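You operate a simulated robot arm through the tools that you are given. There is no shell and no other tool. Be economical: measure what you need, move in short steps, check, and stop when the job is done.

You are at the controls of a simulated robot arm. One attempt, no reset.

## Task
Put things in order on the counter. At the end: the clear bottle (marked "DETERGENT") from the counter is on the soap dish; the starch can stands where the pink cup stood; the pink cup stands where the teal cover clip stood; the teal cover clip from the counter stands where the clear bottle stood; whatever was shut is shut again. Leave all else as you found it, and nothing knocked over.

It is judged by the outcome, as a careful person would: the job done as asked, and still so three seconds after it is handed in. It fails if anything else is knocked over, pushed out of place, dropped, spilled or broken. Lids that push on must go on centred and level and be pressed home; caps that screw on are set level and turned clockwise until they are tight.

## Robot
A 7-joint arm with a two-finger parallel gripper, fixed in place. Base frame: the origin is at the foot of the arm, x ahead of it, y to its left, z up; the work surface is at about z = 900. Units: mm, rad, N and s.
With the tool pointing down near the work surface it reaches from about 300 to 680 mm from the base axis. Its first joint turns from -1.152 to 1.152 rad. Payload 1.57 kg.
The TCP is the grasp point between the finger pads, 30 mm short of the fingertips. In the tool frame z runs along the fingers and y along their closing line. Largest opening 110 mm; finger width 24, thickness 12; the body of the gripper, 48 by 112 mm, starts 78 mm behind the TCP.
Orientation is told as [roll, pitch, yaw] about the base's x, y, z axes, in that order, counted from this pose: with the fingers straight down and closing along the base's y, the tool's x points along the base's -x, its y along +y and its z along -z.

## Interface
- The arm moves only by the tool apply_moves. Its argument "targets" is a list that holds one entry, the list of rows, each a list of 6 numbers: the shift along the tool's x, y, z in mm, then the turn, a rotation vector about the tool's x, y, z in rad. In form: [[[tx, ty, tz, ax, ay, az], ...]]. A call has 1 to 10 rows; each row shifts and turns the commanded pose from where the row before left it, along the tool's axes as they then stand. "fingers" is the closure, from 0 (fully open) to 1 (shut), set as the call begins (left out, the last holds). Rows are played at 5 a second. More than 50 mm and 0.15 rad between two rows, or a gripper value outside its range, and nothing of the call is played. Where a pose cannot be reached the arm comes as near as it can. A force on the tool above 40 N (or 10 N above the force at the start of the call, whichever is more), or a blocked arm, ends the call early, and 0.2 s more pass. Each finger travels about 108 mm/s and halts on what it meets, pressing with about 38 N; the grip force reading is that of the motor and also rises with nothing between the fingers. The clock runs only during rows and for 0.2 s after the last one: add rows that do not move to give the fingers time. It gives the time, the measured TCP pose, the force on the tool (base axes), the opening and the grip force at its end, in the units of the frame above (readings bear some noise).
- Cameras (640 x 400 px; columns grow to the right, rows downward): "scene" is fixed at [163.1, -384, 1414.2]; the picture's right is [0.82, -0.58, 0.00], its down [-0.28, -0.39, -0.88] and it looks along [0.51, 0.72, -0.48] (base axes); focal length 360 px, centre (320, 200). "wrist" rides on the gripper at [-36, 0, -80] in the tool frame; the picture's right is [0.00, -1.00, 0.00], its down [0.97, 0.00, -0.24] and it looks along [0.24, 0.00, 0.97] (tool axes); focal length 218 px, centre (320, 200).
- get_image(camera): a new picture of that camera. No time passes.
- measure_at(camera, pixels): there is no depth. For up to 12 entries [column, row, z] of the newest picture of that camera ("zoom" is the newest enlarged one), the place [x, y] in the base frame at which the ray of that pixel passes the height z, good to about 2 mm. No time passes.
- close_up(camera, box): a new picture of the part [left, top, right, bottom] of that camera's present view, enlarged. No time passes.
- finish_job(): hands the job in; it is judged then, once.

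Go step by step. Measure first, check grasps and placings, and put right what went wrong. The budget is 80 turns and 46 pictures, counting those below and the enlarged ones. Unless the task says otherwise, let go and move clear before handing in, and close with one line.

The tools are called after "Call:" by a JSON object that holds its "api" and its "payload". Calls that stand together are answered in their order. apply_moves: Moves the arm, as the interface text tells. Its arguments: {"type":"object","properties":{"targets":{"type":"array","items":{"type":"array","items":{"type":"array","items":{"type":"number"}}}},"fingers":{"type":"number"}},"required":["targets"]} The other tools are called the same way: get_image (camera) takes a picture; measure_at (camera, pixels) gives the place at which the rays of pixels pass given heights; close_up (camera, box) takes an enlarged picture of a part of a camera's view; finish_job () hands the job in.

At the start:

```text
time: 0.0
eef_pos: [466.4, -4.3, 1161.0]
tcp_rot: [-0.001, 0.0, -0.001]
ft_force: [1.3, -0.2, 0.0]
gripper_width: 110.0
grasp_force: 0.0
```

scene: 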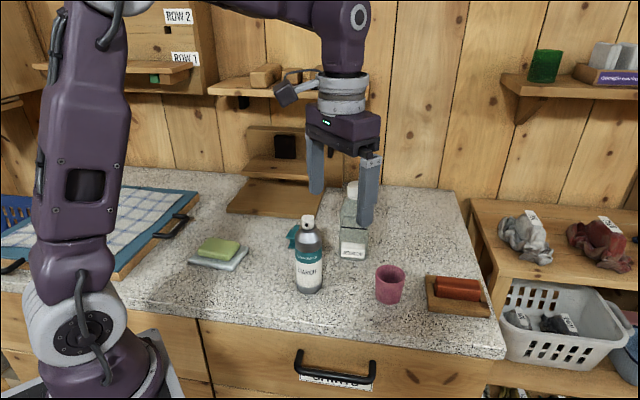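
wrist: 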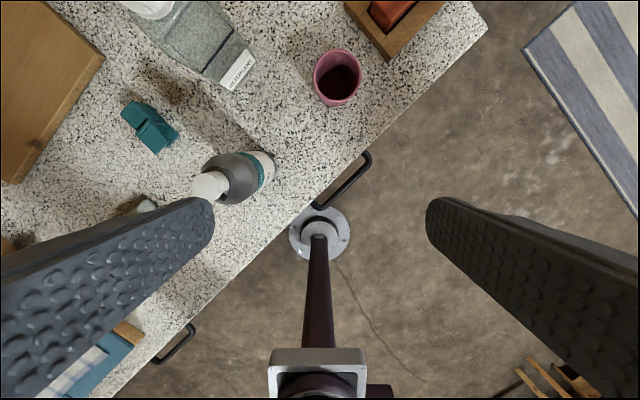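

The scene shows the bottle near (353,235), the starch can (309,265), the pink cup (390,283), the teal clip (293,236), and two possible dishes at (218,252) and (458,295). I'll look closer first.

Call:
{"api": "close_up", "payload": {"camera": "scene", "box": [180, 170, 340, 310]}}

Call:
{"api": "close_up", "payload": {"camera": "scene", "box": [330, 170, 510, 330]}}

Call:
{"api": "close_up", "payload": {"camera": "scene", "box": [200, 50, 400, 220]}}

```text
2.86 times, centred on (260, 240) of scene
```

zoom: 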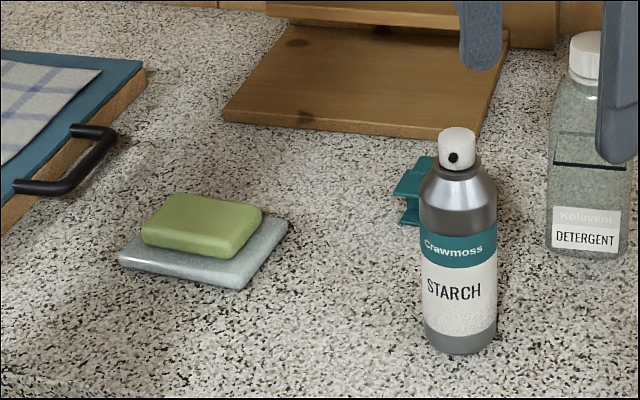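

```text
2.50 times, centred on (420, 250) of scene
```

zoom: 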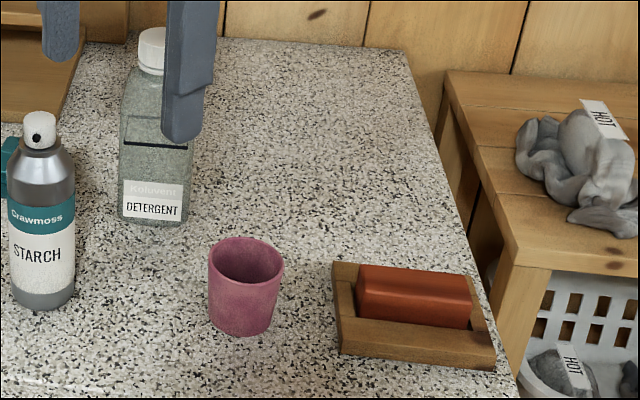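

```text
2.35 times, centred on (300, 135) of scene
```

zoom: 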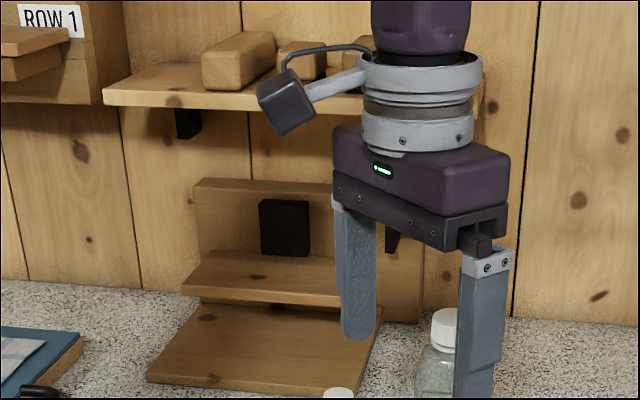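

The grey dish holds green soap, and the wooden tray holds a red block. I'll check the drawer label and the other areas.

Call:
{"api": "close_up", "payload": {"camera": "scene", "box": [180, 310, 420, 400]}}

Call:
{"api": "close_up", "payload": {"camera": "scene", "box": [0, 0, 220, 290]}}

Call:
{"api": "close_up", "payload": {"camera": "scene", "box": [470, 20, 640, 400]}}

Call:
{"api": "close_up", "payload": {"camera": "wrist", "box": [80, 0, 480, 230]}}

```text
2.67 times, centred on (300, 355) of scene
```

zoom: 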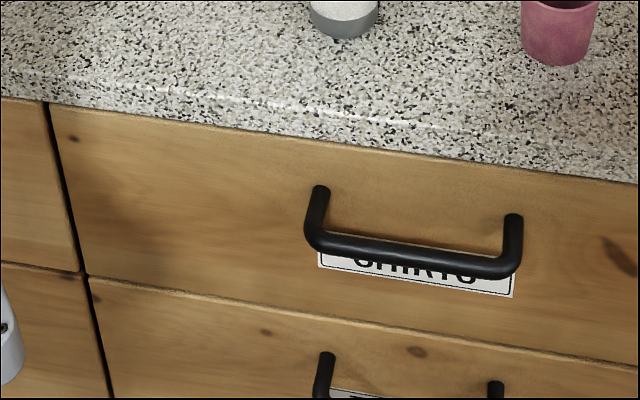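

```text
1.38 times, centred on (110, 145) of scene
```

zoom: 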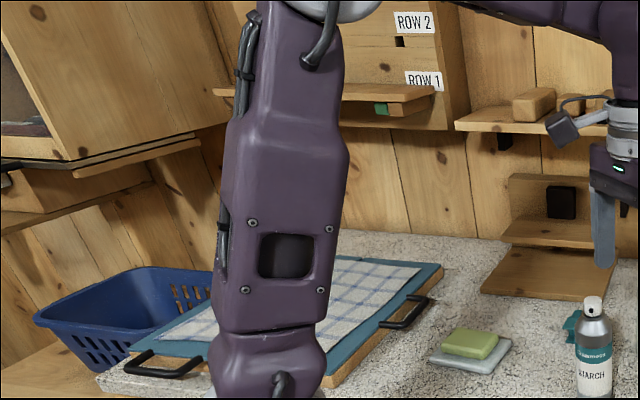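

```text
1.05 times, centred on (555, 210) of scene
```

zoom: 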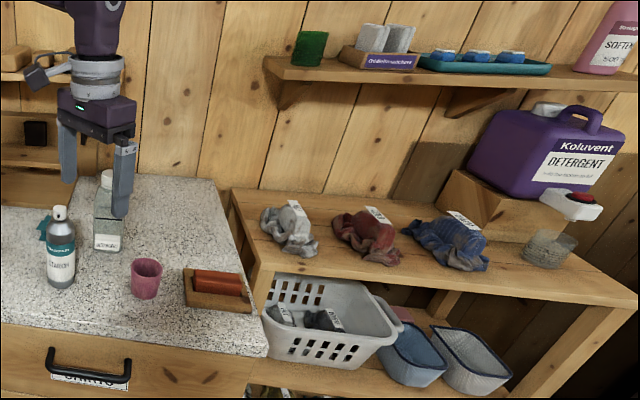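

```text
1.60 times, centred on (280, 115) of wrist
```

zoom: 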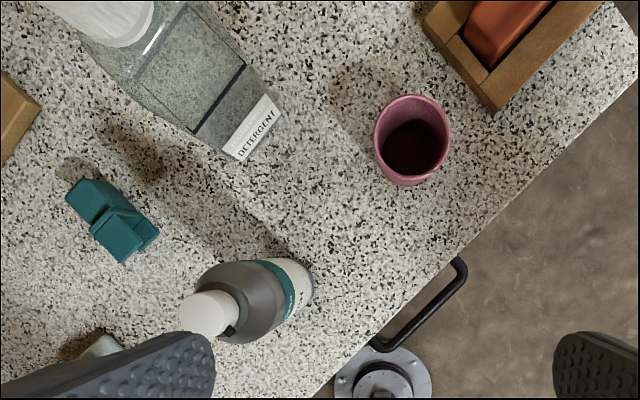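

Next I'll measure object bases in the scene picture at counter height and at their tops.

Call:
{"api": "get_image", "payload": {"camera": "scene"}}

Call:
{"api": "measure_at", "payload": {"camera": "scene", "pixels": [[188, 259, 900], [240, 271, 900], [252, 247, 900], [309, 291, 900], [390, 302, 900], [341, 257, 900], [366, 259, 900], [428, 309, 900], [490, 317, 900], [290, 249, 900], [307, 218, 1040], [353, 186, 1050]]}}

Call:
{"api": "measure_at", "payload": {"camera": "wrist", "pixels": [[337, 77, 970], [150, 128, 920], [209, 187, 1050], [218, 82, 900], [256, 64, 900], [352, 105, 900], [121, 113, 930], [141, 102, 930], [180, 137, 930], [155, 154, 930]]}}

```text
36 pictures are left
```

scene: 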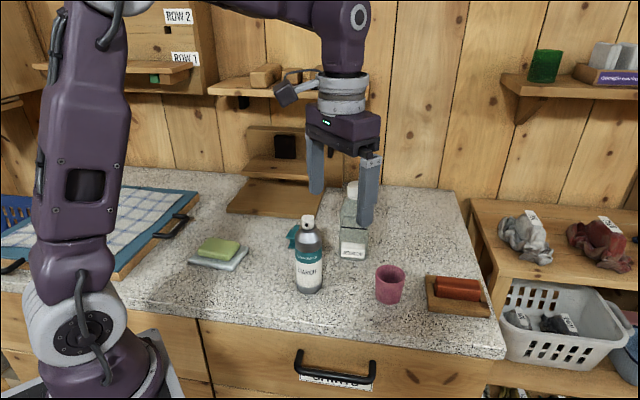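

```text
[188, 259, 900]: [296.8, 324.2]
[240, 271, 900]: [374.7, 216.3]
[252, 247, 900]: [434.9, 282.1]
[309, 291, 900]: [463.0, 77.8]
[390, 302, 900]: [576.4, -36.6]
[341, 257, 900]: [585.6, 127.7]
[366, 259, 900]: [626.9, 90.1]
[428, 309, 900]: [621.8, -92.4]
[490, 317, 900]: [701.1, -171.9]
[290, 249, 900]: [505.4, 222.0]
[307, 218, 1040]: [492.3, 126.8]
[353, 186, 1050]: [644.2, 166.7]
```

```text
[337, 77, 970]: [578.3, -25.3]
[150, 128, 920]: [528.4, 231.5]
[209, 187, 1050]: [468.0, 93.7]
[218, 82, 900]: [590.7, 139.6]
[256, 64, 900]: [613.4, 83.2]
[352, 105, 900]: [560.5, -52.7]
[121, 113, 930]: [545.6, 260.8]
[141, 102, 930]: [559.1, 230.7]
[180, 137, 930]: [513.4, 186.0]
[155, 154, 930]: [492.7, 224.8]
```

Moving over the clip/bottle area for a top view.

Call:
{"api": "apply_moves", "payload": {"targets": [[[-25, 40, 0, 0, 0, 0], [-25, 40, 0, 0, 0, 0], [-25, 40, 0, 0, 0, 0], [-20, 30, 0, 0, 0, 0]]]}}

Call:
{"api": "get_image", "payload": {"camera": "wrist"}}

```text
time: 1.0
eef_pos: [562.3, 146.1, 1159.3]
tcp_rot: [0.0, 0.001, -0.001]
ft_force: [0.3, 1.4, 0.2]
gripper_width: 110.1
grasp_force: 0.0
```

```text
35 pictures are left
```

wrist: 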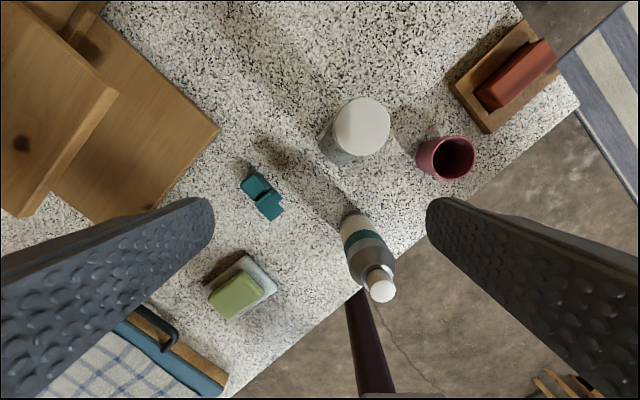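

The soap dish at (240,290) and bottle at (358,130) are visible; I'll zoom in on them.

Call:
{"api": "close_up", "payload": {"camera": "wrist", "box": [190, 80, 430, 340]}}

Call:
{"api": "close_up", "payload": {"camera": "wrist", "box": [400, 0, 600, 200]}}

Call:
{"api": "measure_at", "payload": {"camera": "wrist", "pixels": [[208, 296, 930], [223, 318, 930], [243, 254, 915], [278, 291, 915], [265, 288, 930], [246, 276, 930], [446, 158, 965], [361, 127, 1060], [380, 284, 1045], [243, 186, 925], [281, 207, 925], [263, 196, 925]]}}

```text
1.54 times, centred on (310, 210) of wrist
```

zoom: 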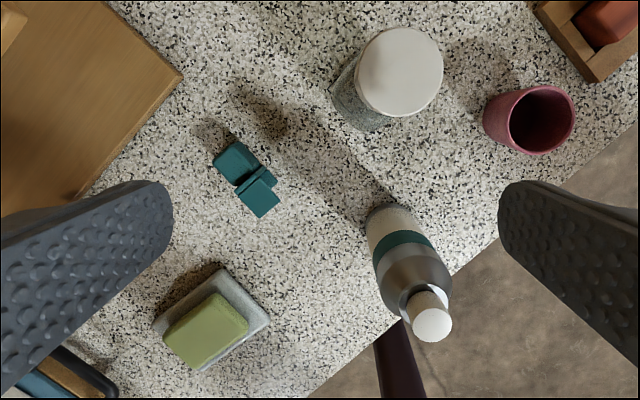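

```text
2.00 times, centred on (500, 100) of wrist
```

zoom: 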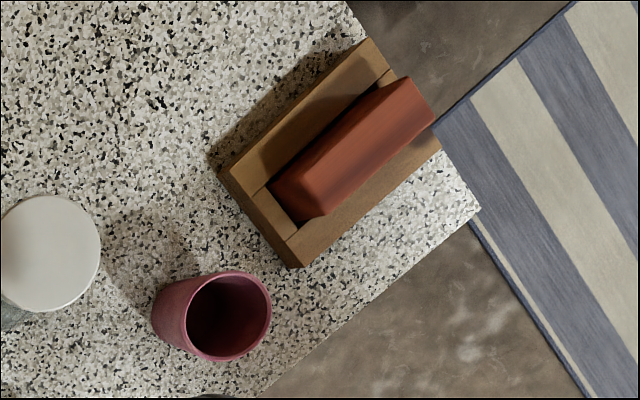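

```text
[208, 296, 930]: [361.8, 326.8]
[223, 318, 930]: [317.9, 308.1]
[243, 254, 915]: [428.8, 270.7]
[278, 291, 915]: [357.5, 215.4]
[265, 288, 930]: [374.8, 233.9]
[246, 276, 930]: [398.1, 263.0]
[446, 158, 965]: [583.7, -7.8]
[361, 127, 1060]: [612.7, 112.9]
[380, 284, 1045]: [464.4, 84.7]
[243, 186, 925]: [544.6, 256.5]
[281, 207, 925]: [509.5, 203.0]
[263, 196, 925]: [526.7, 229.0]
```

The soap rests on the grey dish, all rotated about -50° to the base. I'll move above the dish for a closer look.

Call:
{"api": "apply_moves", "payload": {"targets": [[[40, 25, 5, 0, 0, 0], [40, 25, 5, 0, 0, 0], [40, 25, 5, 0, 0, 0], [40, 25, 5, 0, 0, 0], [40, 24, 10, 0, 0, 0]]]}}

Call:
{"api": "get_image", "payload": {"camera": "wrist"}}

```text
time: 2.2
eef_pos: [362.0, 266.7, 1130.0]
tcp_rot: [0.0, -0.001, 0.002]
ft_force: [0.6, -0.8, -0.6]
gripper_width: 110.1
grasp_force: 0.0
```

```text
32 pictures are left
```

wrist: 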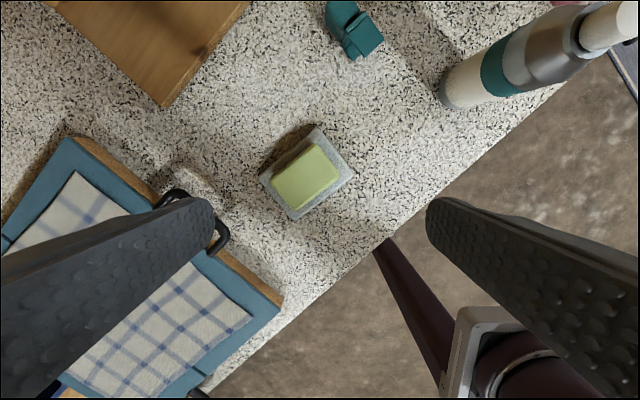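

The dish is at (307,172), clear view. Measuring its corners and the soap's.

Call:
{"api": "measure_at", "payload": {"camera": "wrist", "pixels": [[258, 179, 912], [315, 125, 912], [355, 171, 912], [294, 219, 912], [273, 179, 930], [317, 145, 930], [340, 178, 930], [293, 209, 930], [275, 187, 900], [345, 13, 925], [380, 40, 925], [228, 238, 940]]}}

Call:
{"api": "close_up", "payload": {"camera": "wrist", "box": [230, 100, 390, 240]}}

```text
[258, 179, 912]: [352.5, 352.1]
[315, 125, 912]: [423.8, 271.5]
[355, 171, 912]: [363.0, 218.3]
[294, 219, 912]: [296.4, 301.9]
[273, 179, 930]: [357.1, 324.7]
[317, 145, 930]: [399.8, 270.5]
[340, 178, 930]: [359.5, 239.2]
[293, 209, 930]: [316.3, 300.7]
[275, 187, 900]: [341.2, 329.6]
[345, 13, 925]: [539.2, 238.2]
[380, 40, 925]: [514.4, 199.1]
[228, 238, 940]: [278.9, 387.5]
```

```text
2.86 times, centred on (310, 170) of wrist
```

zoom: 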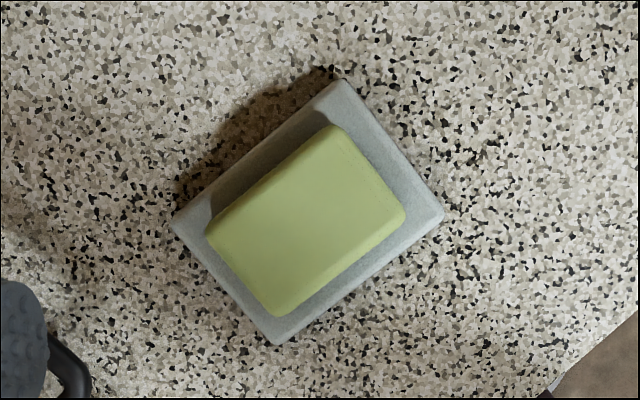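

Dish centre ≈ (359,286), long axis at -49°; soap ≈ 70×52 on it. I'll align over it (yaw -0.85) and descend part-way to test whether the soap lifts.

Call:
{"api": "apply_moves", "payload": {"targets": [[[4, 17, 0, 0, 0, 0], [0, 0, 0, 0, 0, 0.1417], [0, 0, 0, 0, 0, 0.1417], [0, 0, 0, 0, 0, 0.1417], [0, 0, 0, 0, 0, 0.1417], [0, 0, 0, 0, 0, 0.1417], [0, 0, 0, 0, 0, 0.1417], [0, 0, 45, 0, 0, 0], [0, 0, 45, 0, 0, 0]]]}}

Call:
{"api": "get_image", "payload": {"camera": "wrist"}}

```text
time: 4.2
eef_pos: [358.0, 286.5, 1041.5]
tcp_rot: [0.001, 0.001, -0.852]
ft_force: [0.0, -0.1, -0.3]
gripper_width: 110.0
grasp_force: 0.1
```

```text
30 pictures are left
```

wrist: 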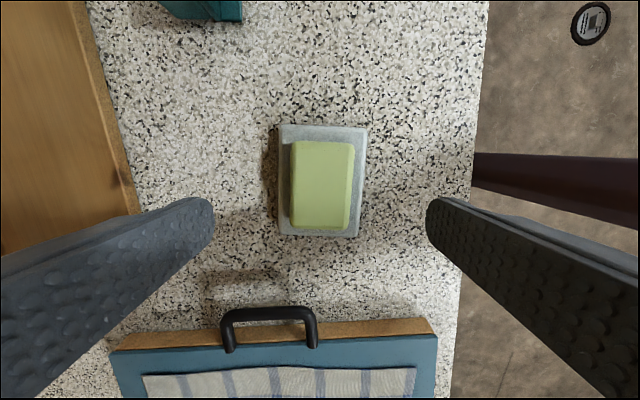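

Good alignment. Measuring dish and soap corners from this closer view.

Call:
{"api": "measure_at", "payload": {"camera": "wrist", "pixels": [[279, 124, 911], [367, 128, 911], [358, 238, 911], [278, 235, 911], [292, 142, 930], [353, 144, 930], [349, 228, 930], [290, 226, 930], [204, 3, 925], [241, 20, 925], [165, 12, 900], [318, 340, 940]]}}

Call:
{"api": "close_up", "payload": {"camera": "scene", "box": [170, 200, 270, 290]}}

```text
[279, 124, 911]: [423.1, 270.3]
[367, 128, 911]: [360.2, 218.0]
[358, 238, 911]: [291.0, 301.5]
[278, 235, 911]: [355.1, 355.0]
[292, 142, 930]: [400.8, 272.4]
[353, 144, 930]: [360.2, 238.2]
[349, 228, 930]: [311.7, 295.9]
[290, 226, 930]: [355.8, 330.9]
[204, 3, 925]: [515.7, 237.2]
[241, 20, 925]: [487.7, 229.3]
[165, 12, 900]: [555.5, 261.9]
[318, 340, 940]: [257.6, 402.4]
```

```text
4.44 times, centred on (220, 245) of scene
```

zoom: 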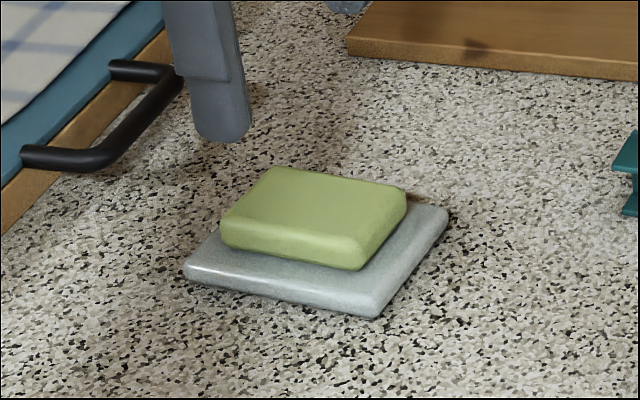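

Soap is centred on the dish at (357,284). Descending to z≈947 and gripping gently.

Call:
{"api": "apply_moves", "payload": {"targets": [[[0, 0, 40, 0, 0, 0], [0, 0, 40, 0, 0, 0], [0, 0, 13, 0, 0, 0], [0, 0, 0, 0, 0, 0]]]}}

Call:
{"api": "apply_moves", "payload": {"targets": [[[0, 0, 0, 0, 0, 0], [0, 0, 0, 0, 0, 0], [0, 0, 0, 0, 0, 0], [0, 0, 0, 0, 0, 0]]], "fingers": 1}}

```text
time: 5.2
eef_pos: [358.3, 287.3, 948.3]
tcp_rot: [0.0, 0.002, -0.851]
ft_force: [0.4, 0.0, -0.2]
gripper_width: 109.9
grasp_force: 0.1
```

```text
time: 6.2
eef_pos: [357.8, 286.7, 949.1]
tcp_rot: [-0.001, 0.0, -0.85]
ft_force: [0.8, 0.0, 0.6]
gripper_width: 55.5
grasp_force: 37.7
```

Gripped at 55.5 mm, no side force. A short lift to see whether the soap is loose.

Call:
{"api": "apply_moves", "payload": {"targets": [[[0, 0, -10, 0, 0, 0], [0, 0, -15, 0, 0, 0], [0, 0, 0, 0, 0, 0]]]}}

Call:
{"api": "close_up", "payload": {"camera": "scene", "box": [170, 190, 270, 290]}}

```text
time: 7.0
eef_pos: [358.5, 287.0, 973.6]
tcp_rot: [-0.001, 0.001, -0.85]
ft_force: [-0.9, 0.1, -0.5]
gripper_width: 0.2
grasp_force: 21.3
```

```text
4.00 times, centred on (220, 240) of scene
```

zoom: 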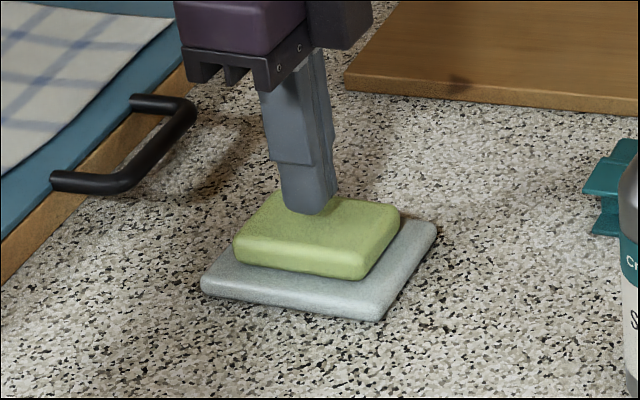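

The grip slid off the rounded soap top (width 0.2); nothing moved. I'll reopen to ~64 mm, go lower until near the dish, and grip deeper.

Call:
{"api": "apply_moves", "payload": {"targets": [[[0, 0, -10, 0, 0, 0], [0, 0, 0, 0, 0, 0], [0, 0, 0, 0, 0, 0]]], "fingers": 0.41}}

Call:
{"api": "apply_moves", "payload": {"targets": [[[0, 0, 25, 0, 0, 0], [0, 0, 10, 0, 0, 0], [0, 0, 3, 0, 0, 0], [0, 0, 2, 0, 0, 0], [0, 0, 0, 0, 0, 0]]]}}

```text
time: 7.8
eef_pos: [357.6, 286.2, 983.8]
tcp_rot: [0.0, 0.0, -0.851]
ft_force: [0.1, -0.5, -1.1]
gripper_width: 64.9
grasp_force: 0.0
```

```text
time: 9.0
eef_pos: [358.7, 285.7, 943.5]
tcp_rot: [0.002, 0.0, -0.851]
ft_force: [1.5, -2.8, 28.5]
gripper_width: 65.0
grasp_force: 0.2
```

Tips touch the dish at z≈913 (28 N). Back up 1.5 mm and close.

Call:
{"api": "apply_moves", "payload": {"targets": [[[0, 0, -1.5, 0, 0, 0], [0, 0, 0, 0, 0, 0]]]}}

Call:
{"api": "apply_moves", "payload": {"targets": [[[0, 0, 0, 0, 0, 0], [0, 0, 0, 0, 0, 0], [0, 0, 0, 0, 0, 0]]], "fingers": 1}}

Call:
{"api": "apply_moves", "payload": {"targets": [[[0, 0, -2, 0, 0, 0], [0, 0, -2, 0, 0, 0], [0, 0, -2, 0, 0, 0], [0, 0, 0, 0, 0, 0]]]}}

Call:
{"api": "close_up", "payload": {"camera": "scene", "box": [170, 190, 270, 290]}}

```text
time: 9.6
eef_pos: [357.5, 286.5, 944.0]
tcp_rot: [-0.001, 0.001, -0.852]
ft_force: [0.0, -0.3, -0.2]
gripper_width: 64.8
grasp_force: 0.1
```

```text
time: 10.4
eef_pos: [358.6, 286.8, 945.1]
tcp_rot: [0.0, 0.002, -0.85]
ft_force: [-0.4, -0.9, 0.2]
gripper_width: 55.5
grasp_force: 37.7
```

```text
time: 11.4
eef_pos: [358.5, 286.5, 950.0]
tcp_rot: [0.0, 0.001, -0.85]
ft_force: [0.1, -0.8, -4.9]
gripper_width: 55.5
grasp_force: 38.2
```

```text
4.00 times, centred on (220, 240) of scene
```

zoom: 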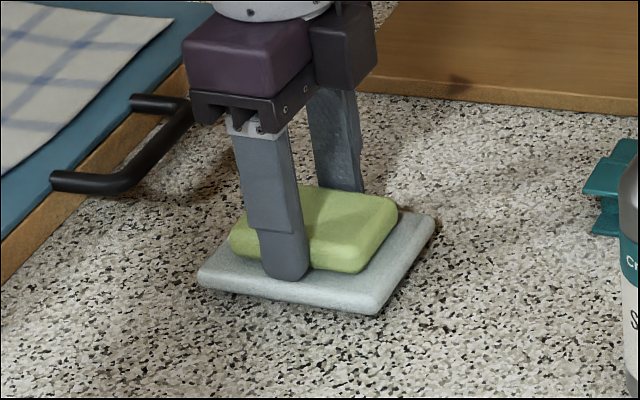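

The dish rises with the soap (pull of -4.9 N, dish edge moved up ~6 zoom px): soap and dish are one piece. Setting it back exactly where it was and releasing; the bottle will stand on top.

Call:
{"api": "apply_moves", "payload": {"targets": [[[0, 0, 3, 0, 0, 0], [0, 0, 2, 0, 0, 0], [0, 0, 1, 0, 0, 0], [0, 0, 0, 0, 0, 0]]]}}

Call:
{"api": "apply_moves", "payload": {"targets": [[[0, 0, 0, 0, 0, 0], [0, 0, 0, 0, 0, 0]]], "fingers": 0.41}}

Call:
{"api": "apply_moves", "payload": {"targets": [[[0, 0, -40, 0, 0, 0], [0, 0, -50, 0, 0, 0], [0, 0, 0, 0, 0, 0]]]}}

Call:
{"api": "get_image", "payload": {"camera": "wrist"}}

```text
time: 12.4
eef_pos: [357.7, 287.7, 944.3]
tcp_rot: [0.002, -0.001, -0.849]
ft_force: [0.8, -1.7, 12.4]
gripper_width: 55.7
grasp_force: 38.3
```

```text
time: 13.0
eef_pos: [357.9, 285.9, 943.7]
tcp_rot: [0.0, 0.002, -0.851]
ft_force: [-0.2, -0.1, -0.7]
gripper_width: 65.3
grasp_force: 0.1
```

```text
time: 13.8
eef_pos: [356.9, 286.4, 1034.5]
tcp_rot: [-0.002, 0.0, -0.85]
ft_force: [-0.3, 0.1, -0.7]
gripper_width: 64.8
grasp_force: 0.0
```

```text
26 pictures are left
```

wrist: 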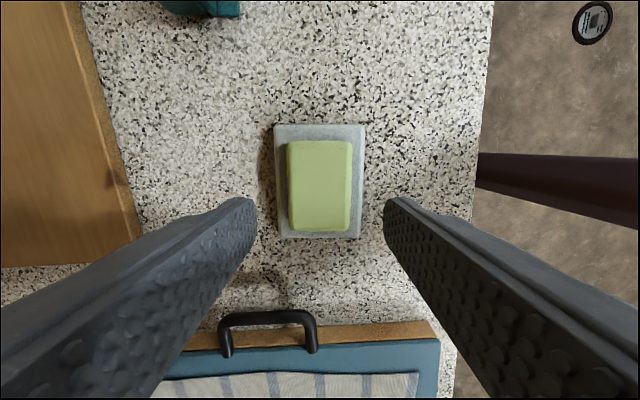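

Dish is back in its place. Now rising and moving towards the bottle for a close view.

Call:
{"api": "apply_moves", "payload": {"targets": [[[0, 0, -45, 0, 0, 0], [0, 0, -45, 0, 0, 0], [0, 0, -45, 0, 0, 0], [-40, 13, 0, 0, 0, 0], [-40, 13, 0, 0, 0, 0], [-40, 13, 0, 0, 0, 0], [-40, 13, 0, 0, 0, 0], [-40, 13, 0, 0, 0, 0], [-30, 12, 0, 0, 0, 0]]], "fingers": 0}}

Call:
{"api": "get_image", "payload": {"camera": "wrist"}}

```text
time: 15.8
eef_pos: [567.2, 163.5, 1168.5]
tcp_rot: [-0.001, 0.0, -0.848]
ft_force: [0.4, -0.5, 0.1]
gripper_width: 109.8
grasp_force: 0.1
```

```text
25 pictures are left
```

wrist: 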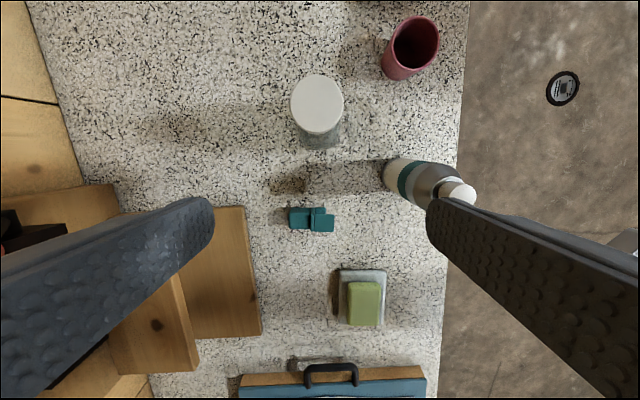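

Call:
{"api": "close_up", "payload": {"camera": "wrist", "box": [270, 0, 450, 250]}}

Call:
{"api": "measure_at", "payload": {"camera": "wrist", "pixels": [[318, 104, 1085], [318, 104, 1070], [300, 145, 900], [340, 149, 900], [418, 41, 965], [418, 41, 975], [389, 75, 900], [290, 219, 925], [333, 222, 925], [388, 172, 900], [456, 192, 1045]]}}

```text
1.60 times, centred on (360, 125) of wrist
```

zoom: 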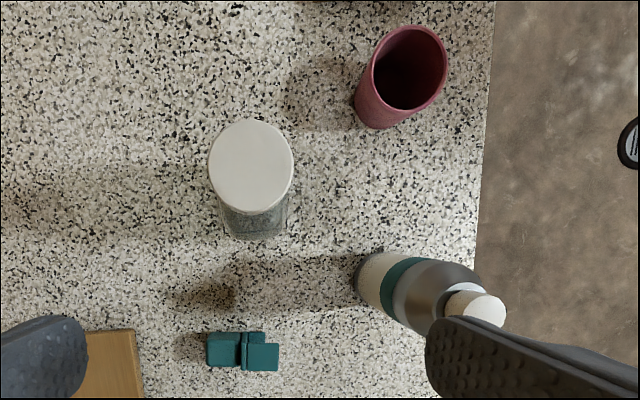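

```text
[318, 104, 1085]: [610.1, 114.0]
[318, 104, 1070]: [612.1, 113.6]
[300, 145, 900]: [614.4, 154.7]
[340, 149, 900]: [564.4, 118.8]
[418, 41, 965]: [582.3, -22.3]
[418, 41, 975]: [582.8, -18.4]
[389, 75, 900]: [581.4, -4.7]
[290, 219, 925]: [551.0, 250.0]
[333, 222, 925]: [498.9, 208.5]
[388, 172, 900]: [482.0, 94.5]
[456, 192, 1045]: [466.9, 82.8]
```

Bottle centre ≈ (609,115), ~58 mm square. Moving over it and descending to z≈1018 with fingers in front and behind.

Call:
{"api": "apply_moves", "payload": {"targets": [[[-32, 0, 0, 0, 0, 0], [-32, -0.5, 0, 0, 0, 0], [0, 0, 40, 0, 0, 0], [0, 0, 40, 0, 0, 0], [0, 0, 40, 0, 0, 0], [0, 0, 30, 0, 0, 0], [0, 0, 0, 0, 0, 0]]]}}

Call:
{"api": "get_image", "payload": {"camera": "scene"}}

Call:
{"api": "get_image", "payload": {"camera": "wrist"}}

```text
time: 17.4
eef_pos: [610.4, 114.5, 1017.7]
tcp_rot: [-0.001, -0.002, -0.851]
ft_force: [-0.7, 0.3, 0.9]
gripper_width: 109.9
grasp_force: 0.2
out of reach, approached as far as the arm can: row 2
```

```text
23 pictures are left
```

scene: 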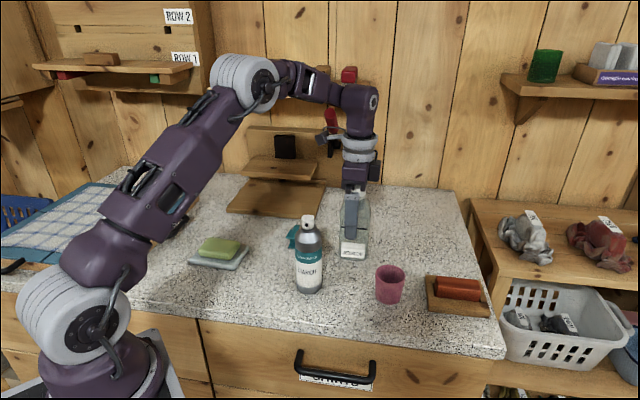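

```text
22 pictures are left
```

wrist: 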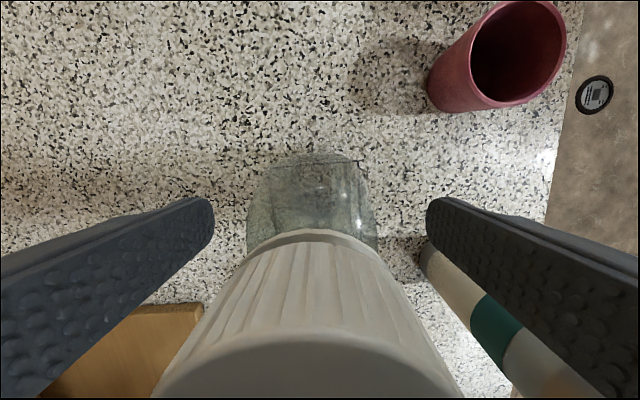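

Bottle is centred between the fingers. Closing.

Call:
{"api": "apply_moves", "payload": {"targets": [[[0, 0, 0, 0, 0, 0], [0, 0, 0, 0, 0, 0], [0, 0, 0, 0, 0, 0], [0, 0, 0, 0, 0, 0]]], "fingers": 1}}

Call:
{"api": "apply_moves", "payload": {"targets": [[[0, 0, -10, 0, 0, 0], [0, 0, -10, 0, 0, 0], [0, 0, 0, 0, 0, 0]]]}}

Call:
{"api": "close_up", "payload": {"camera": "scene", "box": [270, 140, 470, 320]}}

```text
time: 18.4
eef_pos: [610.5, 116.0, 1018.1]
tcp_rot: [-0.001, 0.001, -0.849]
ft_force: [1.6, -0.6, 0.6]
gripper_width: 44.0
grasp_force: 38.1
```

```text
time: 19.2
eef_pos: [609.6, 115.5, 1038.4]
tcp_rot: [0.001, 0.0, -0.851]
ft_force: [0.5, -0.1, -4.0]
gripper_width: 43.7
grasp_force: 38.6
```

```text
2.22 times, centred on (370, 230) of scene
```

zoom: 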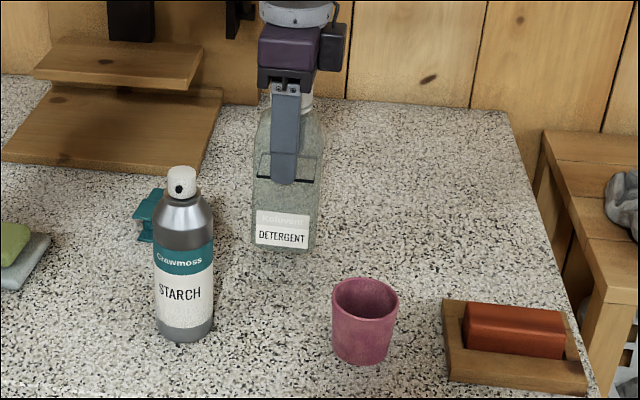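

Bottle lifted securely (≈0.4 kg, 44 mm grip). Carrying it high to above the dish.

Call:
{"api": "apply_moves", "payload": {"targets": [[[0, 0, -40, 0, 0, 0], [0, 0, -40, 0, 0, 0], [37, -10, 0, 0, 0, 0], [37, -10, 0, 0, 0, 0], [37, -10, 0, 0, 0, 0], [37, -10, 0, 0, 0, 0], [37, -10, 0, 0, 0, 0], [37, -10, 0, 0, 0, 0], [37, -10, 0, 0, 0, 0], [35, -8.5, 0, 0, 0, 0]]]}}

Call:
{"api": "get_image", "payload": {"camera": "scene"}}

Call:
{"api": "get_image", "payload": {"camera": "wrist"}}

```text
time: 21.4
eef_pos: [356.6, 281.6, 1119.2]
tcp_rot: [0.0, 0.001, -0.853]
ft_force: [-0.4, 0.0, -2.3]
gripper_width: 43.8
grasp_force: 37.9
```

```text
20 pictures are left
```

scene: 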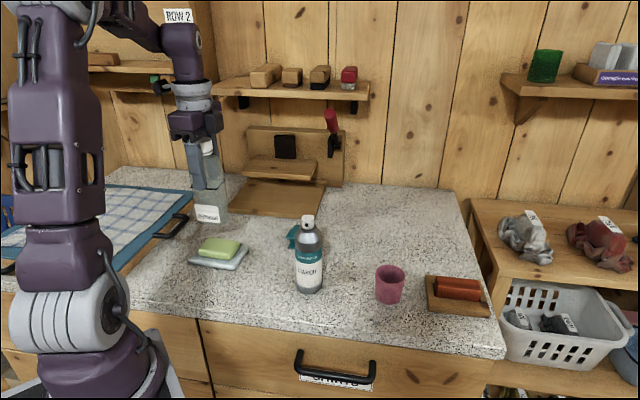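

```text
19 pictures are left
```

wrist: 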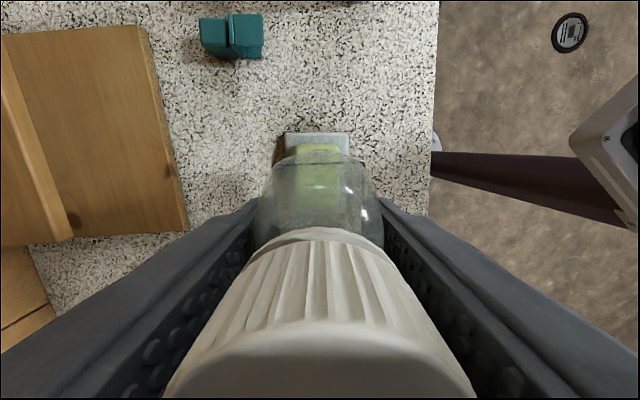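

Nearly aligned over the dish. Small correction, then descend, ending in small steps.

Call:
{"api": "apply_moves", "payload": {"targets": [[[2, 2, 25, 0, 0, 0], [0, 0, 25, 0, 0, 0], [0, 0, 10, 0, 0, 0], [0, 0, 4, 0, 0, 0], [0, 0, 0, 0, 0, 0]]]}}

Call:
{"api": "close_up", "payload": {"camera": "scene", "box": [150, 160, 290, 290]}}

```text
time: 22.6
eef_pos: [356.3, 287.9, 1055.8]
tcp_rot: [0.001, -0.001, -0.851]
ft_force: [-0.1, -0.1, -3.0]
gripper_width: 43.4
grasp_force: 37.8
```

```text
3.08 times, centred on (220, 225) of scene
```

zoom: 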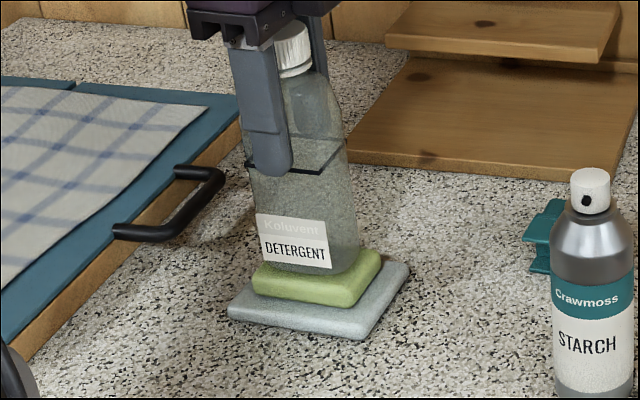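

Bottle hovers just above the soap, ~3 mm too far left. Nudging and lowering in 2 mm steps until contact.

Call:
{"api": "apply_moves", "payload": {"targets": [[[-4, -1.5, 0, 0, 0, 0], [0, 0, 3, 0, 0, 0], [0, 0, 2, 0, 0, 0], [0, 0, 2, 0, 0, 0], [0, 0, 0, 0, 0, 0]]]}}

```text
time: 23.8
eef_pos: [359.6, 283.6, 1047.8]
tcp_rot: [0.004, 0.0, -0.85]
ft_force: [0.2, -1.6, 31.2]
gripper_width: 43.6
grasp_force: 37.6
```

Contact at z≈1048 (31 N). Easing 1 mm and checking.

Call:
{"api": "apply_moves", "payload": {"targets": [[[0, 0, -1, 0, 0, 0], [0, 0, 0, 0, 0, 0]]]}}

Call:
{"api": "close_up", "payload": {"camera": "scene", "box": [150, 160, 290, 290]}}

```text
time: 24.4
eef_pos: [359.1, 283.9, 1048.9]
tcp_rot: [0.002, 0.0, -0.85]
ft_force: [3.8, 3.3, 9.7]
gripper_width: 43.6
grasp_force: 37.7
```

```text
3.08 times, centred on (220, 225) of scene
```

zoom: 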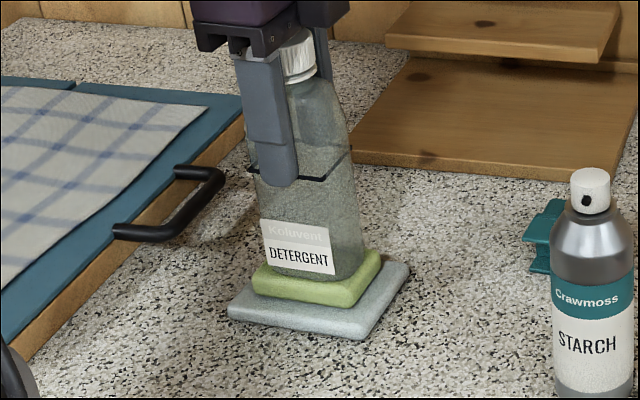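

The bottle sits on the soap dish, centred. Releasing slowly.

Call:
{"api": "apply_moves", "payload": {"targets": [[[0, 0, 0, 0, 0, 0], [0, 0, 0, 0, 0, 0], [0, 0, 0, 0, 0, 0]]], "fingers": 0.4}}

Call:
{"api": "apply_moves", "payload": {"targets": [[[0, 0, -20, 0, 0, 0], [0, 0, -40, 0, 0, 0], [0, 0, -40, 0, 0, 0], [0, 0, -30, 0, 0, 0], [-40, 0, 0, 0, 0, 0], [-40, 0, 0, 0, 0, 0]]], "fingers": 0.1}}

Call:
{"api": "get_image", "payload": {"camera": "scene"}}

Call:
{"api": "get_image", "payload": {"camera": "wrist"}}

```text
time: 25.2
eef_pos: [357.9, 284.3, 1047.8]
tcp_rot: [0.0, 0.0, -0.85]
ft_force: [-0.3, 0.1, 0.6]
gripper_width: 66.0
grasp_force: 0.0
```

```text
time: 26.6
eef_pos: [411.7, 224.1, 1180.4]
tcp_rot: [0.0, -0.001, -0.849]
ft_force: [0.7, -0.1, 0.3]
gripper_width: 99.1
grasp_force: 0.0
```

```text
16 pictures are left
```

scene: 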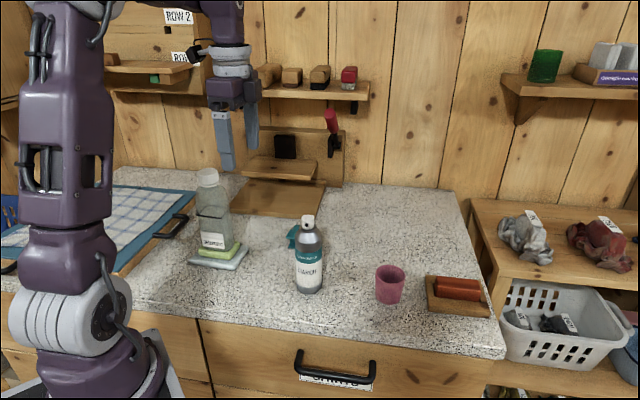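

```text
15 pictures are left
```

wrist: 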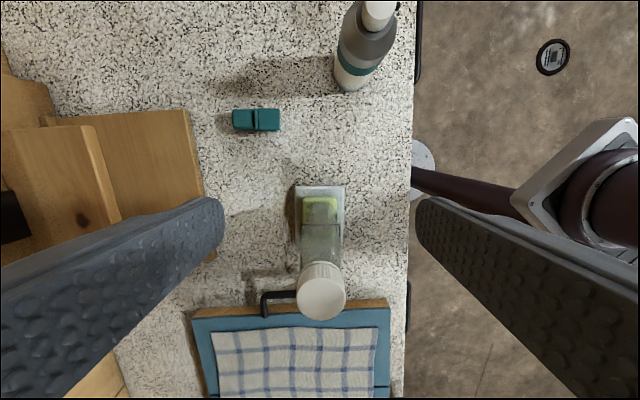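

Bottle stands stably on the dish. Next the clip at (256,120): moving over it for a closer view.

Call:
{"api": "apply_moves", "payload": {"targets": [[[-30, 42, 0, 0, 0, 0], [-25, 42, 0, 0, 0, 0], [0, 0, 40, 0, 0, 0], [0, 0, 40, 0, 0, 0], [0, 0, 20, 0, 0, 0], [0, 0, 0, 0, 0, 0]]]}}

Call:
{"api": "get_image", "payload": {"camera": "wrist"}}

Call:
{"api": "close_up", "payload": {"camera": "scene", "box": [260, 190, 340, 270]}}

```text
refused: row 1 steps farther than a row can; nothing moved
```

```text
14 pictures are left
```

wrist: 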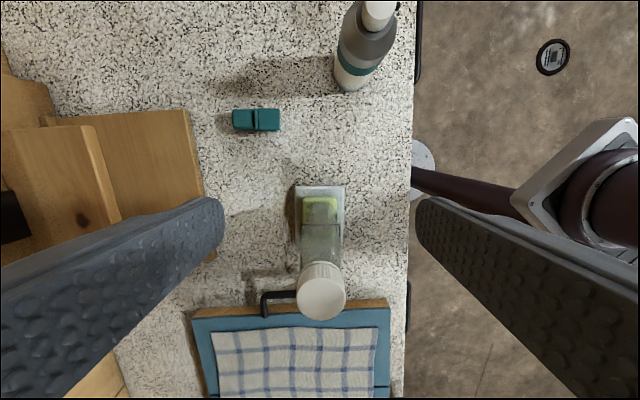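

```text
5.00 times, centred on (300, 230) of scene
```

zoom: 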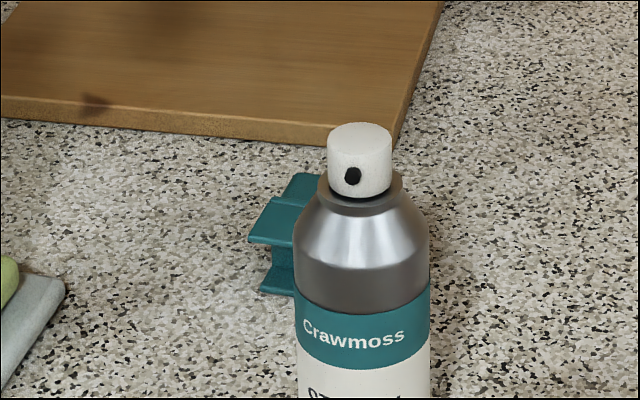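

The step was too big; redoing with smaller rows.

Call:
{"api": "apply_moves", "payload": {"targets": [[[-18, 28, 0, 0, 0, 0], [-18, 28, 0, 0, 0, 0], [-18, 28, 0, 0, 0, 0], [0, 0, 40, 0, 0, 0], [0, 0, 40, 0, 0, 0], [0, 0, 20, 0, 0, 0], [0, 0, 0, 0, 0, 0]]]}}

Call:
{"api": "get_image", "payload": {"camera": "wrist"}}

```text
time: 28.2
eef_pos: [510.0, 239.0, 1079.5]
tcp_rot: [0.0, -0.001, -0.85]
ft_force: [-0.1, 0.9, 0.5]
gripper_width: 99.0
grasp_force: 0.1
```

```text
12 pictures are left
```

wrist: 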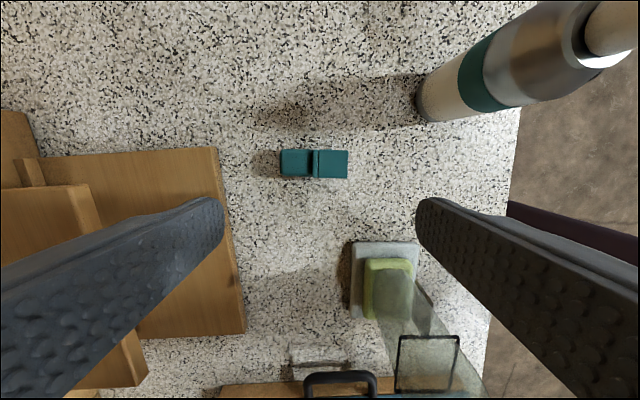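

Clip visible at (281–348,149–179). Measuring.

Call:
{"api": "measure_at", "payload": {"camera": "wrist", "pixels": [[281, 151, 935], [348, 151, 935], [347, 179, 935], [281, 178, 935], [314, 164, 935], [314, 164, 900], [226, 170, 915], [422, 108, 900], [452, 117, 900]]}}

Call:
{"api": "close_up", "payload": {"camera": "wrist", "box": [260, 120, 370, 200]}}

```text
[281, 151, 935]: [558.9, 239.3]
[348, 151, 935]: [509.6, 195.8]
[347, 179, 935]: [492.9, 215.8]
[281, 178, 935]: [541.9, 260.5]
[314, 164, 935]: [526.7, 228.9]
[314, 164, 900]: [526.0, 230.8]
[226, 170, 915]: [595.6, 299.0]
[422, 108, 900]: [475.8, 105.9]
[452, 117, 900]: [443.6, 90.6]
```

```text
5.00 times, centred on (315, 160) of wrist
```

zoom: 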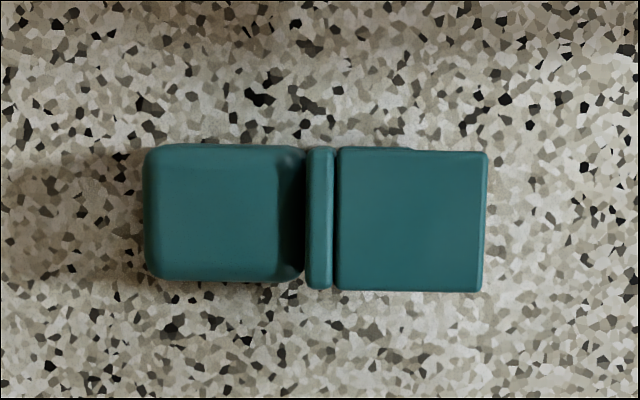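

Clip ≈ 64×27 mm centred (526,229), long axis at 41.5°. I'll turn to yaw 0.724 to grip its short sides.

Call:
{"api": "apply_moves", "payload": {"targets": [[[0, 0, 0, 0, 0, -0.149], [0, 0, 0, 0, 0, -0.149], [0, 0, 0, 0, 0, -0.149], [0, 0, 0, 0, 0, -0.149], [0, 0, 0, 0, 0, -0.149], [0, 0, 0, 0, 0, -0.149], [0, 0, 0, 0, 0, -0.149], [0, 0, 0, 0, 0, -0.149], [0, 0, 0, 0, 0, -0.149], [0, 0, 0, 0, 0, -0.149]]], "fingers": 0.36}}

Call:
{"api": "apply_moves", "payload": {"targets": [[[0, 0, 0, 0, 0, -0.084], [-5.4, -18, 0, 0, 0, 0], [0, 0, 30, 0, 0, 0], [0, 0, 30, 0, 0, 0], [0, 0, 0, 0, 0, 0]]]}}

Call:
{"api": "get_image", "payload": {"camera": "wrist"}}

```text
time: 30.4
eef_pos: [510.9, 239.1, 1078.8]
tcp_rot: [0.001, 0.001, 0.643]
ft_force: [-1.1, -0.5, 0.0]
gripper_width: 70.4
grasp_force: 0.0
```

```text
time: 31.6
eef_pos: [527.0, 228.2, 1019.5]
tcp_rot: [0.0, 0.0, 0.725]
ft_force: [-0.8, 0.1, -0.1]
gripper_width: 70.5
grasp_force: 0.3
```

```text
10 pictures are left
```

wrist: 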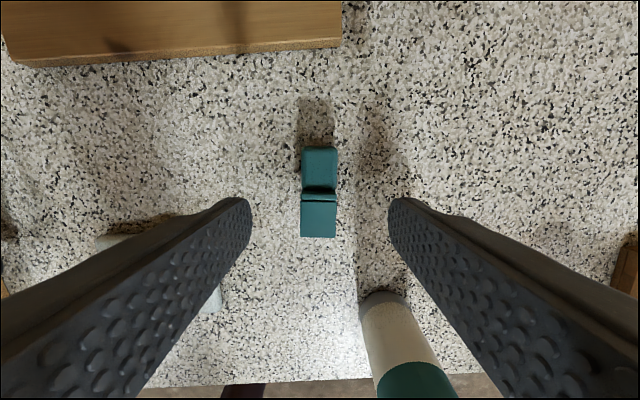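

Well aligned. Descending to z≈938 and gripping.

Call:
{"api": "apply_moves", "payload": {"targets": [[[0, 0, 40, 0, 0, 0], [0, 0, 30, 0, 0, 0], [0, 0, 11, 0, 0, 0], [0, 0, 0, 0, 0, 0]]]}}

Call:
{"api": "apply_moves", "payload": {"targets": [[[0, 0, 0, 0, 0, 0], [0, 0, 0, 0, 0, 0], [0, 0, 0, 0, 0, 0]]], "fingers": 1}}

```text
time: 32.6
eef_pos: [525.7, 228.9, 939.4]
tcp_rot: [0.0, 0.0, 0.723]
ft_force: [-0.5, 0.8, 0.6]
gripper_width: 70.6
grasp_force: 0.0
```

```text
time: 33.4
eef_pos: [527.2, 229.8, 939.2]
tcp_rot: [0.002, 0.001, 0.725]
ft_force: [-1.1, -0.5, 0.9]
gripper_width: 27.0
grasp_force: 37.8
```

Clip gripped (27 mm). Lifting and carrying to the bottle's old place (609.5,115).

Call:
{"api": "apply_moves", "payload": {"targets": [[[0, 0, -20, 0, 0, 0], [0, 0, -40, 0, 0, 0], [3, -35, 0, 0, 0, 0], [3, -35, 0, 0, 0, 0], [3, -35, 0, 0, 0, 0], [4, -35, 0, 0, 0, 0], [0, 0, 0, 0, 0, 0]]]}}

Call:
{"api": "get_image", "payload": {"camera": "scene"}}

```text
time: 35.0
eef_pos: [608.7, 113.9, 998.8]
tcp_rot: [0.001, 0.001, 0.723]
ft_force: [-0.7, -0.4, 0.2]
gripper_width: 26.7
grasp_force: 37.7
```

```text
9 pictures are left
```

scene: 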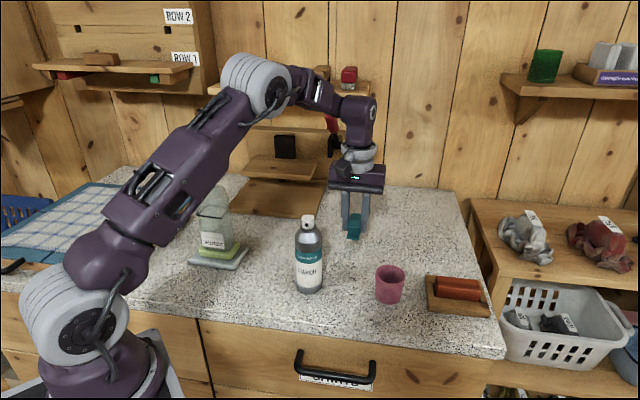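

Clip held level; arm clears the bottle. Lowering 60 mm to the counter.

Call:
{"api": "apply_moves", "payload": {"targets": [[[0, 0, 30, 0, 0, 0], [0, 0, 22, 0, 0, 0], [0, 0, 5, 0, 0, 0], [0, 0, 2.5, 0, 0, 0], [0, 0, 0, 0, 0, 0]]]}}

```text
time: 36.2
eef_pos: [609.7, 114.5, 939.7]
tcp_rot: [-0.001, 0.0, 0.724]
ft_force: [-0.6, -0.1, -0.6]
gripper_width: 27.0
grasp_force: 37.8
```

Call:
{"api": "apply_moves", "payload": {"targets": [[[0, 0, 1, 0, 0, 0], [0, 0, 0.7, 0, 0, 0], [0, 0, 0, 0, 0, 0]]]}}

```text
time: 37.0
eef_pos: [610.1, 114.8, 938.5]
tcp_rot: [-0.004, -0.004, 0.725]
ft_force: [-3.9, -3.0, 26.3]
gripper_width: 27.0
grasp_force: 37.3
```

Clip is down (26 N contact). Releasing, rising, and moving over the cup.

Call:
{"api": "apply_moves", "payload": {"targets": [[[0, 0, -0.8, 0, 0, 0], [0, 0, 0, 0, 0, 0], [0, 0, 0, 0, 0, 0]]], "fingers": 0.4}}

Call:
{"api": "apply_moves", "payload": {"targets": [[[0, 0, -30, 0, 0, 0], [0, 0, -45, 0, 0, 0], [0, 0, -45, 0, 0, 0], [0, 0, -25, 0, 0, 0], [28, -21, 0, 0, 0, 0], [28, -21, 0, 0, 0, 0], [28, -21, 0, 0, 0, 0], [26, -19, 0, 0, 0, 0], [0, 0, 0, 0, 0, 0]]], "fingers": 0.1}}

Call:
{"api": "get_image", "payload": {"camera": "wrist"}}

```text
time: 37.8
eef_pos: [608.2, 116.3, 938.3]
tcp_rot: [-0.001, 0.0, 0.724]
ft_force: [-0.6, 0.5, -0.2]
gripper_width: 65.9
grasp_force: 0.1
```

```text
time: 39.8
eef_pos: [580.6, -19.8, 1083.0]
tcp_rot: [0.0, 0.001, 0.724]
ft_force: [0.5, -0.2, -0.2]
gripper_width: 99.0
grasp_force: 0.1
```

```text
8 pictures are left
```

wrist: 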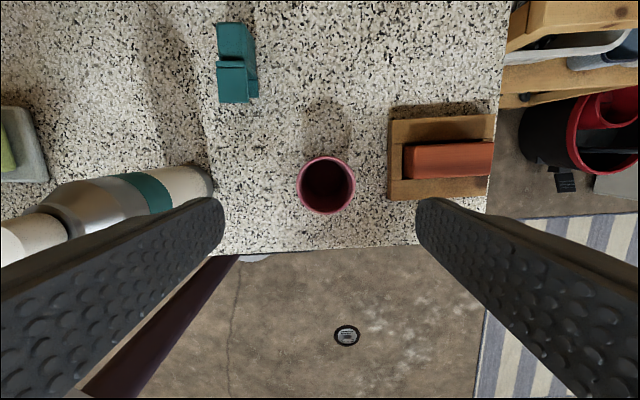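

Cup mouth at (326,186). Measuring cup, tray and clip.

Call:
{"api": "measure_at", "payload": {"camera": "wrist", "pixels": [[326, 186, 968], [297, 186, 968], [355, 186, 968], [326, 157, 968], [325, 187, 905], [388, 160, 915], [389, 200, 915], [212, 189, 900], [217, 62, 930], [258, 90, 930], [186, 167, 900]]}}

Call:
{"api": "measure_at", "payload": {"camera": "scene", "pixels": [[390, 270, 968], [390, 303, 900], [377, 268, 968], [404, 270, 968]]}}

```text
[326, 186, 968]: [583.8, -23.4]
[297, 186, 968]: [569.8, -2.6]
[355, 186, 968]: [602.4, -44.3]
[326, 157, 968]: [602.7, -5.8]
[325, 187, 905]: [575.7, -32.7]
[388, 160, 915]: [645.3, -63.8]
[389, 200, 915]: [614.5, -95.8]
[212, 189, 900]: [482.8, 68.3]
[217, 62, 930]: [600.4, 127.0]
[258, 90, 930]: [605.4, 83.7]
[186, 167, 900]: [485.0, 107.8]
```

```text
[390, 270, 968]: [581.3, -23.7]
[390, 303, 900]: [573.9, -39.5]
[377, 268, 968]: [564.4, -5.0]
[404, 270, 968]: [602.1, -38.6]
```

Cup centre (584,-23), mouth ~52 mm, top ≈ 970; tray is 73 mm away so fingers clear. Centring, descending to z≈947 and gripping.

Call:
{"api": "apply_moves", "payload": {"targets": [[[0, -4.7, 0, 0, 0, 0], [0, 0, 40, 0, 0, 0], [0, 0, 40, 0, 0, 0], [0, 0, 40, 0, 0, 0], [0, 0, 16, 0, 0, 0], [0, 0, 0, 0, 0, 0]]]}}

Call:
{"api": "apply_moves", "payload": {"targets": [[[0, 0, 0, 0, 0, 0], [0, 0, 0, 0, 0, 0], [0, 0, 0, 0, 0, 0]]], "fingers": 1}}

Call:
{"api": "apply_moves", "payload": {"targets": [[[0, 0, -10, 0, 0, 0], [0, 0, -20, 0, 0, 0], [0, 0, -40, 0, 0, 0], [0, 0, 0, 0, 0, 0]]]}}

Call:
{"api": "get_image", "payload": {"camera": "scene"}}

```text
time: 41.2
eef_pos: [584.0, -23.8, 948.1]
tcp_rot: [0.001, -0.001, 0.723]
ft_force: [-0.6, -0.1, 0.5]
gripper_width: 99.1
grasp_force: 0.0
```

```text
time: 42.0
eef_pos: [583.9, -22.5, 948.5]
tcp_rot: [-0.001, 0.001, 0.725]
ft_force: [0.4, -0.5, 1.3]
gripper_width: 55.1
grasp_force: 37.9
```

```text
time: 43.0
eef_pos: [583.7, -23.3, 1017.2]
tcp_rot: [0.001, 0.0, 0.724]
ft_force: [-0.7, 0.8, -0.8]
gripper_width: 55.0
grasp_force: 38.1
```

```text
7 pictures are left
```

scene: 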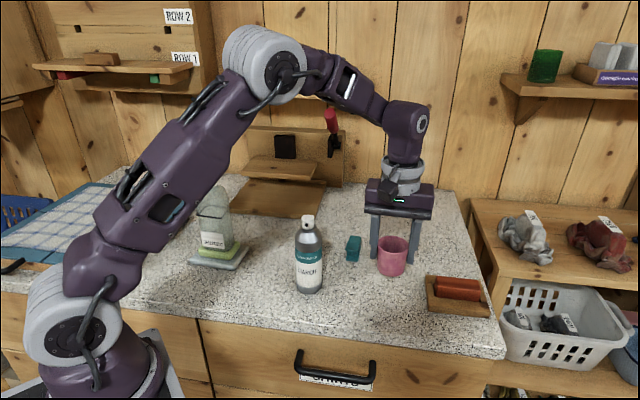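

Cup lifted. Carrying it high to the clip's old place (526.5,229).

Call:
{"api": "apply_moves", "payload": {"targets": [[[0, 0, -40, 0, 0, 0], [-20.5, 37.8, 0, 0, 0, 0], [-20.5, 37.8, 0, 0, 0, 0], [-20.5, 37.8, 0, 0, 0, 0], [-20.5, 37.8, 0, 0, 0, 0], [-20.5, 37.8, 0, 0, 0, 0], [-20.5, 38, 0, 0, 0, 0], [0, 0, 0, 0, 0, 0]]]}}

Call:
{"api": "apply_moves", "payload": {"targets": [[[0, 0, 40, 0, 0, 0], [0, 0, 40, 0, 0, 0], [0, 0, 22, 0, 0, 0], [0, 0, 5, 0, 0, 0], [0, 0, 2, 0, 0, 0], [0, 0, 0, 0, 0, 0]]]}}

```text
time: 44.8
eef_pos: [525.6, 230.7, 1056.9]
tcp_rot: [0.0, 0.001, 0.726]
ft_force: [0.5, 0.0, -0.4]
gripper_width: 55.0
grasp_force: 37.8
```

```text
time: 46.2
eef_pos: [526.1, 228.0, 947.9]
tcp_rot: [-0.001, 0.0, 0.725]
ft_force: [-1.3, -2.3, 18.3]
gripper_width: 55.0
grasp_force: 37.8
```

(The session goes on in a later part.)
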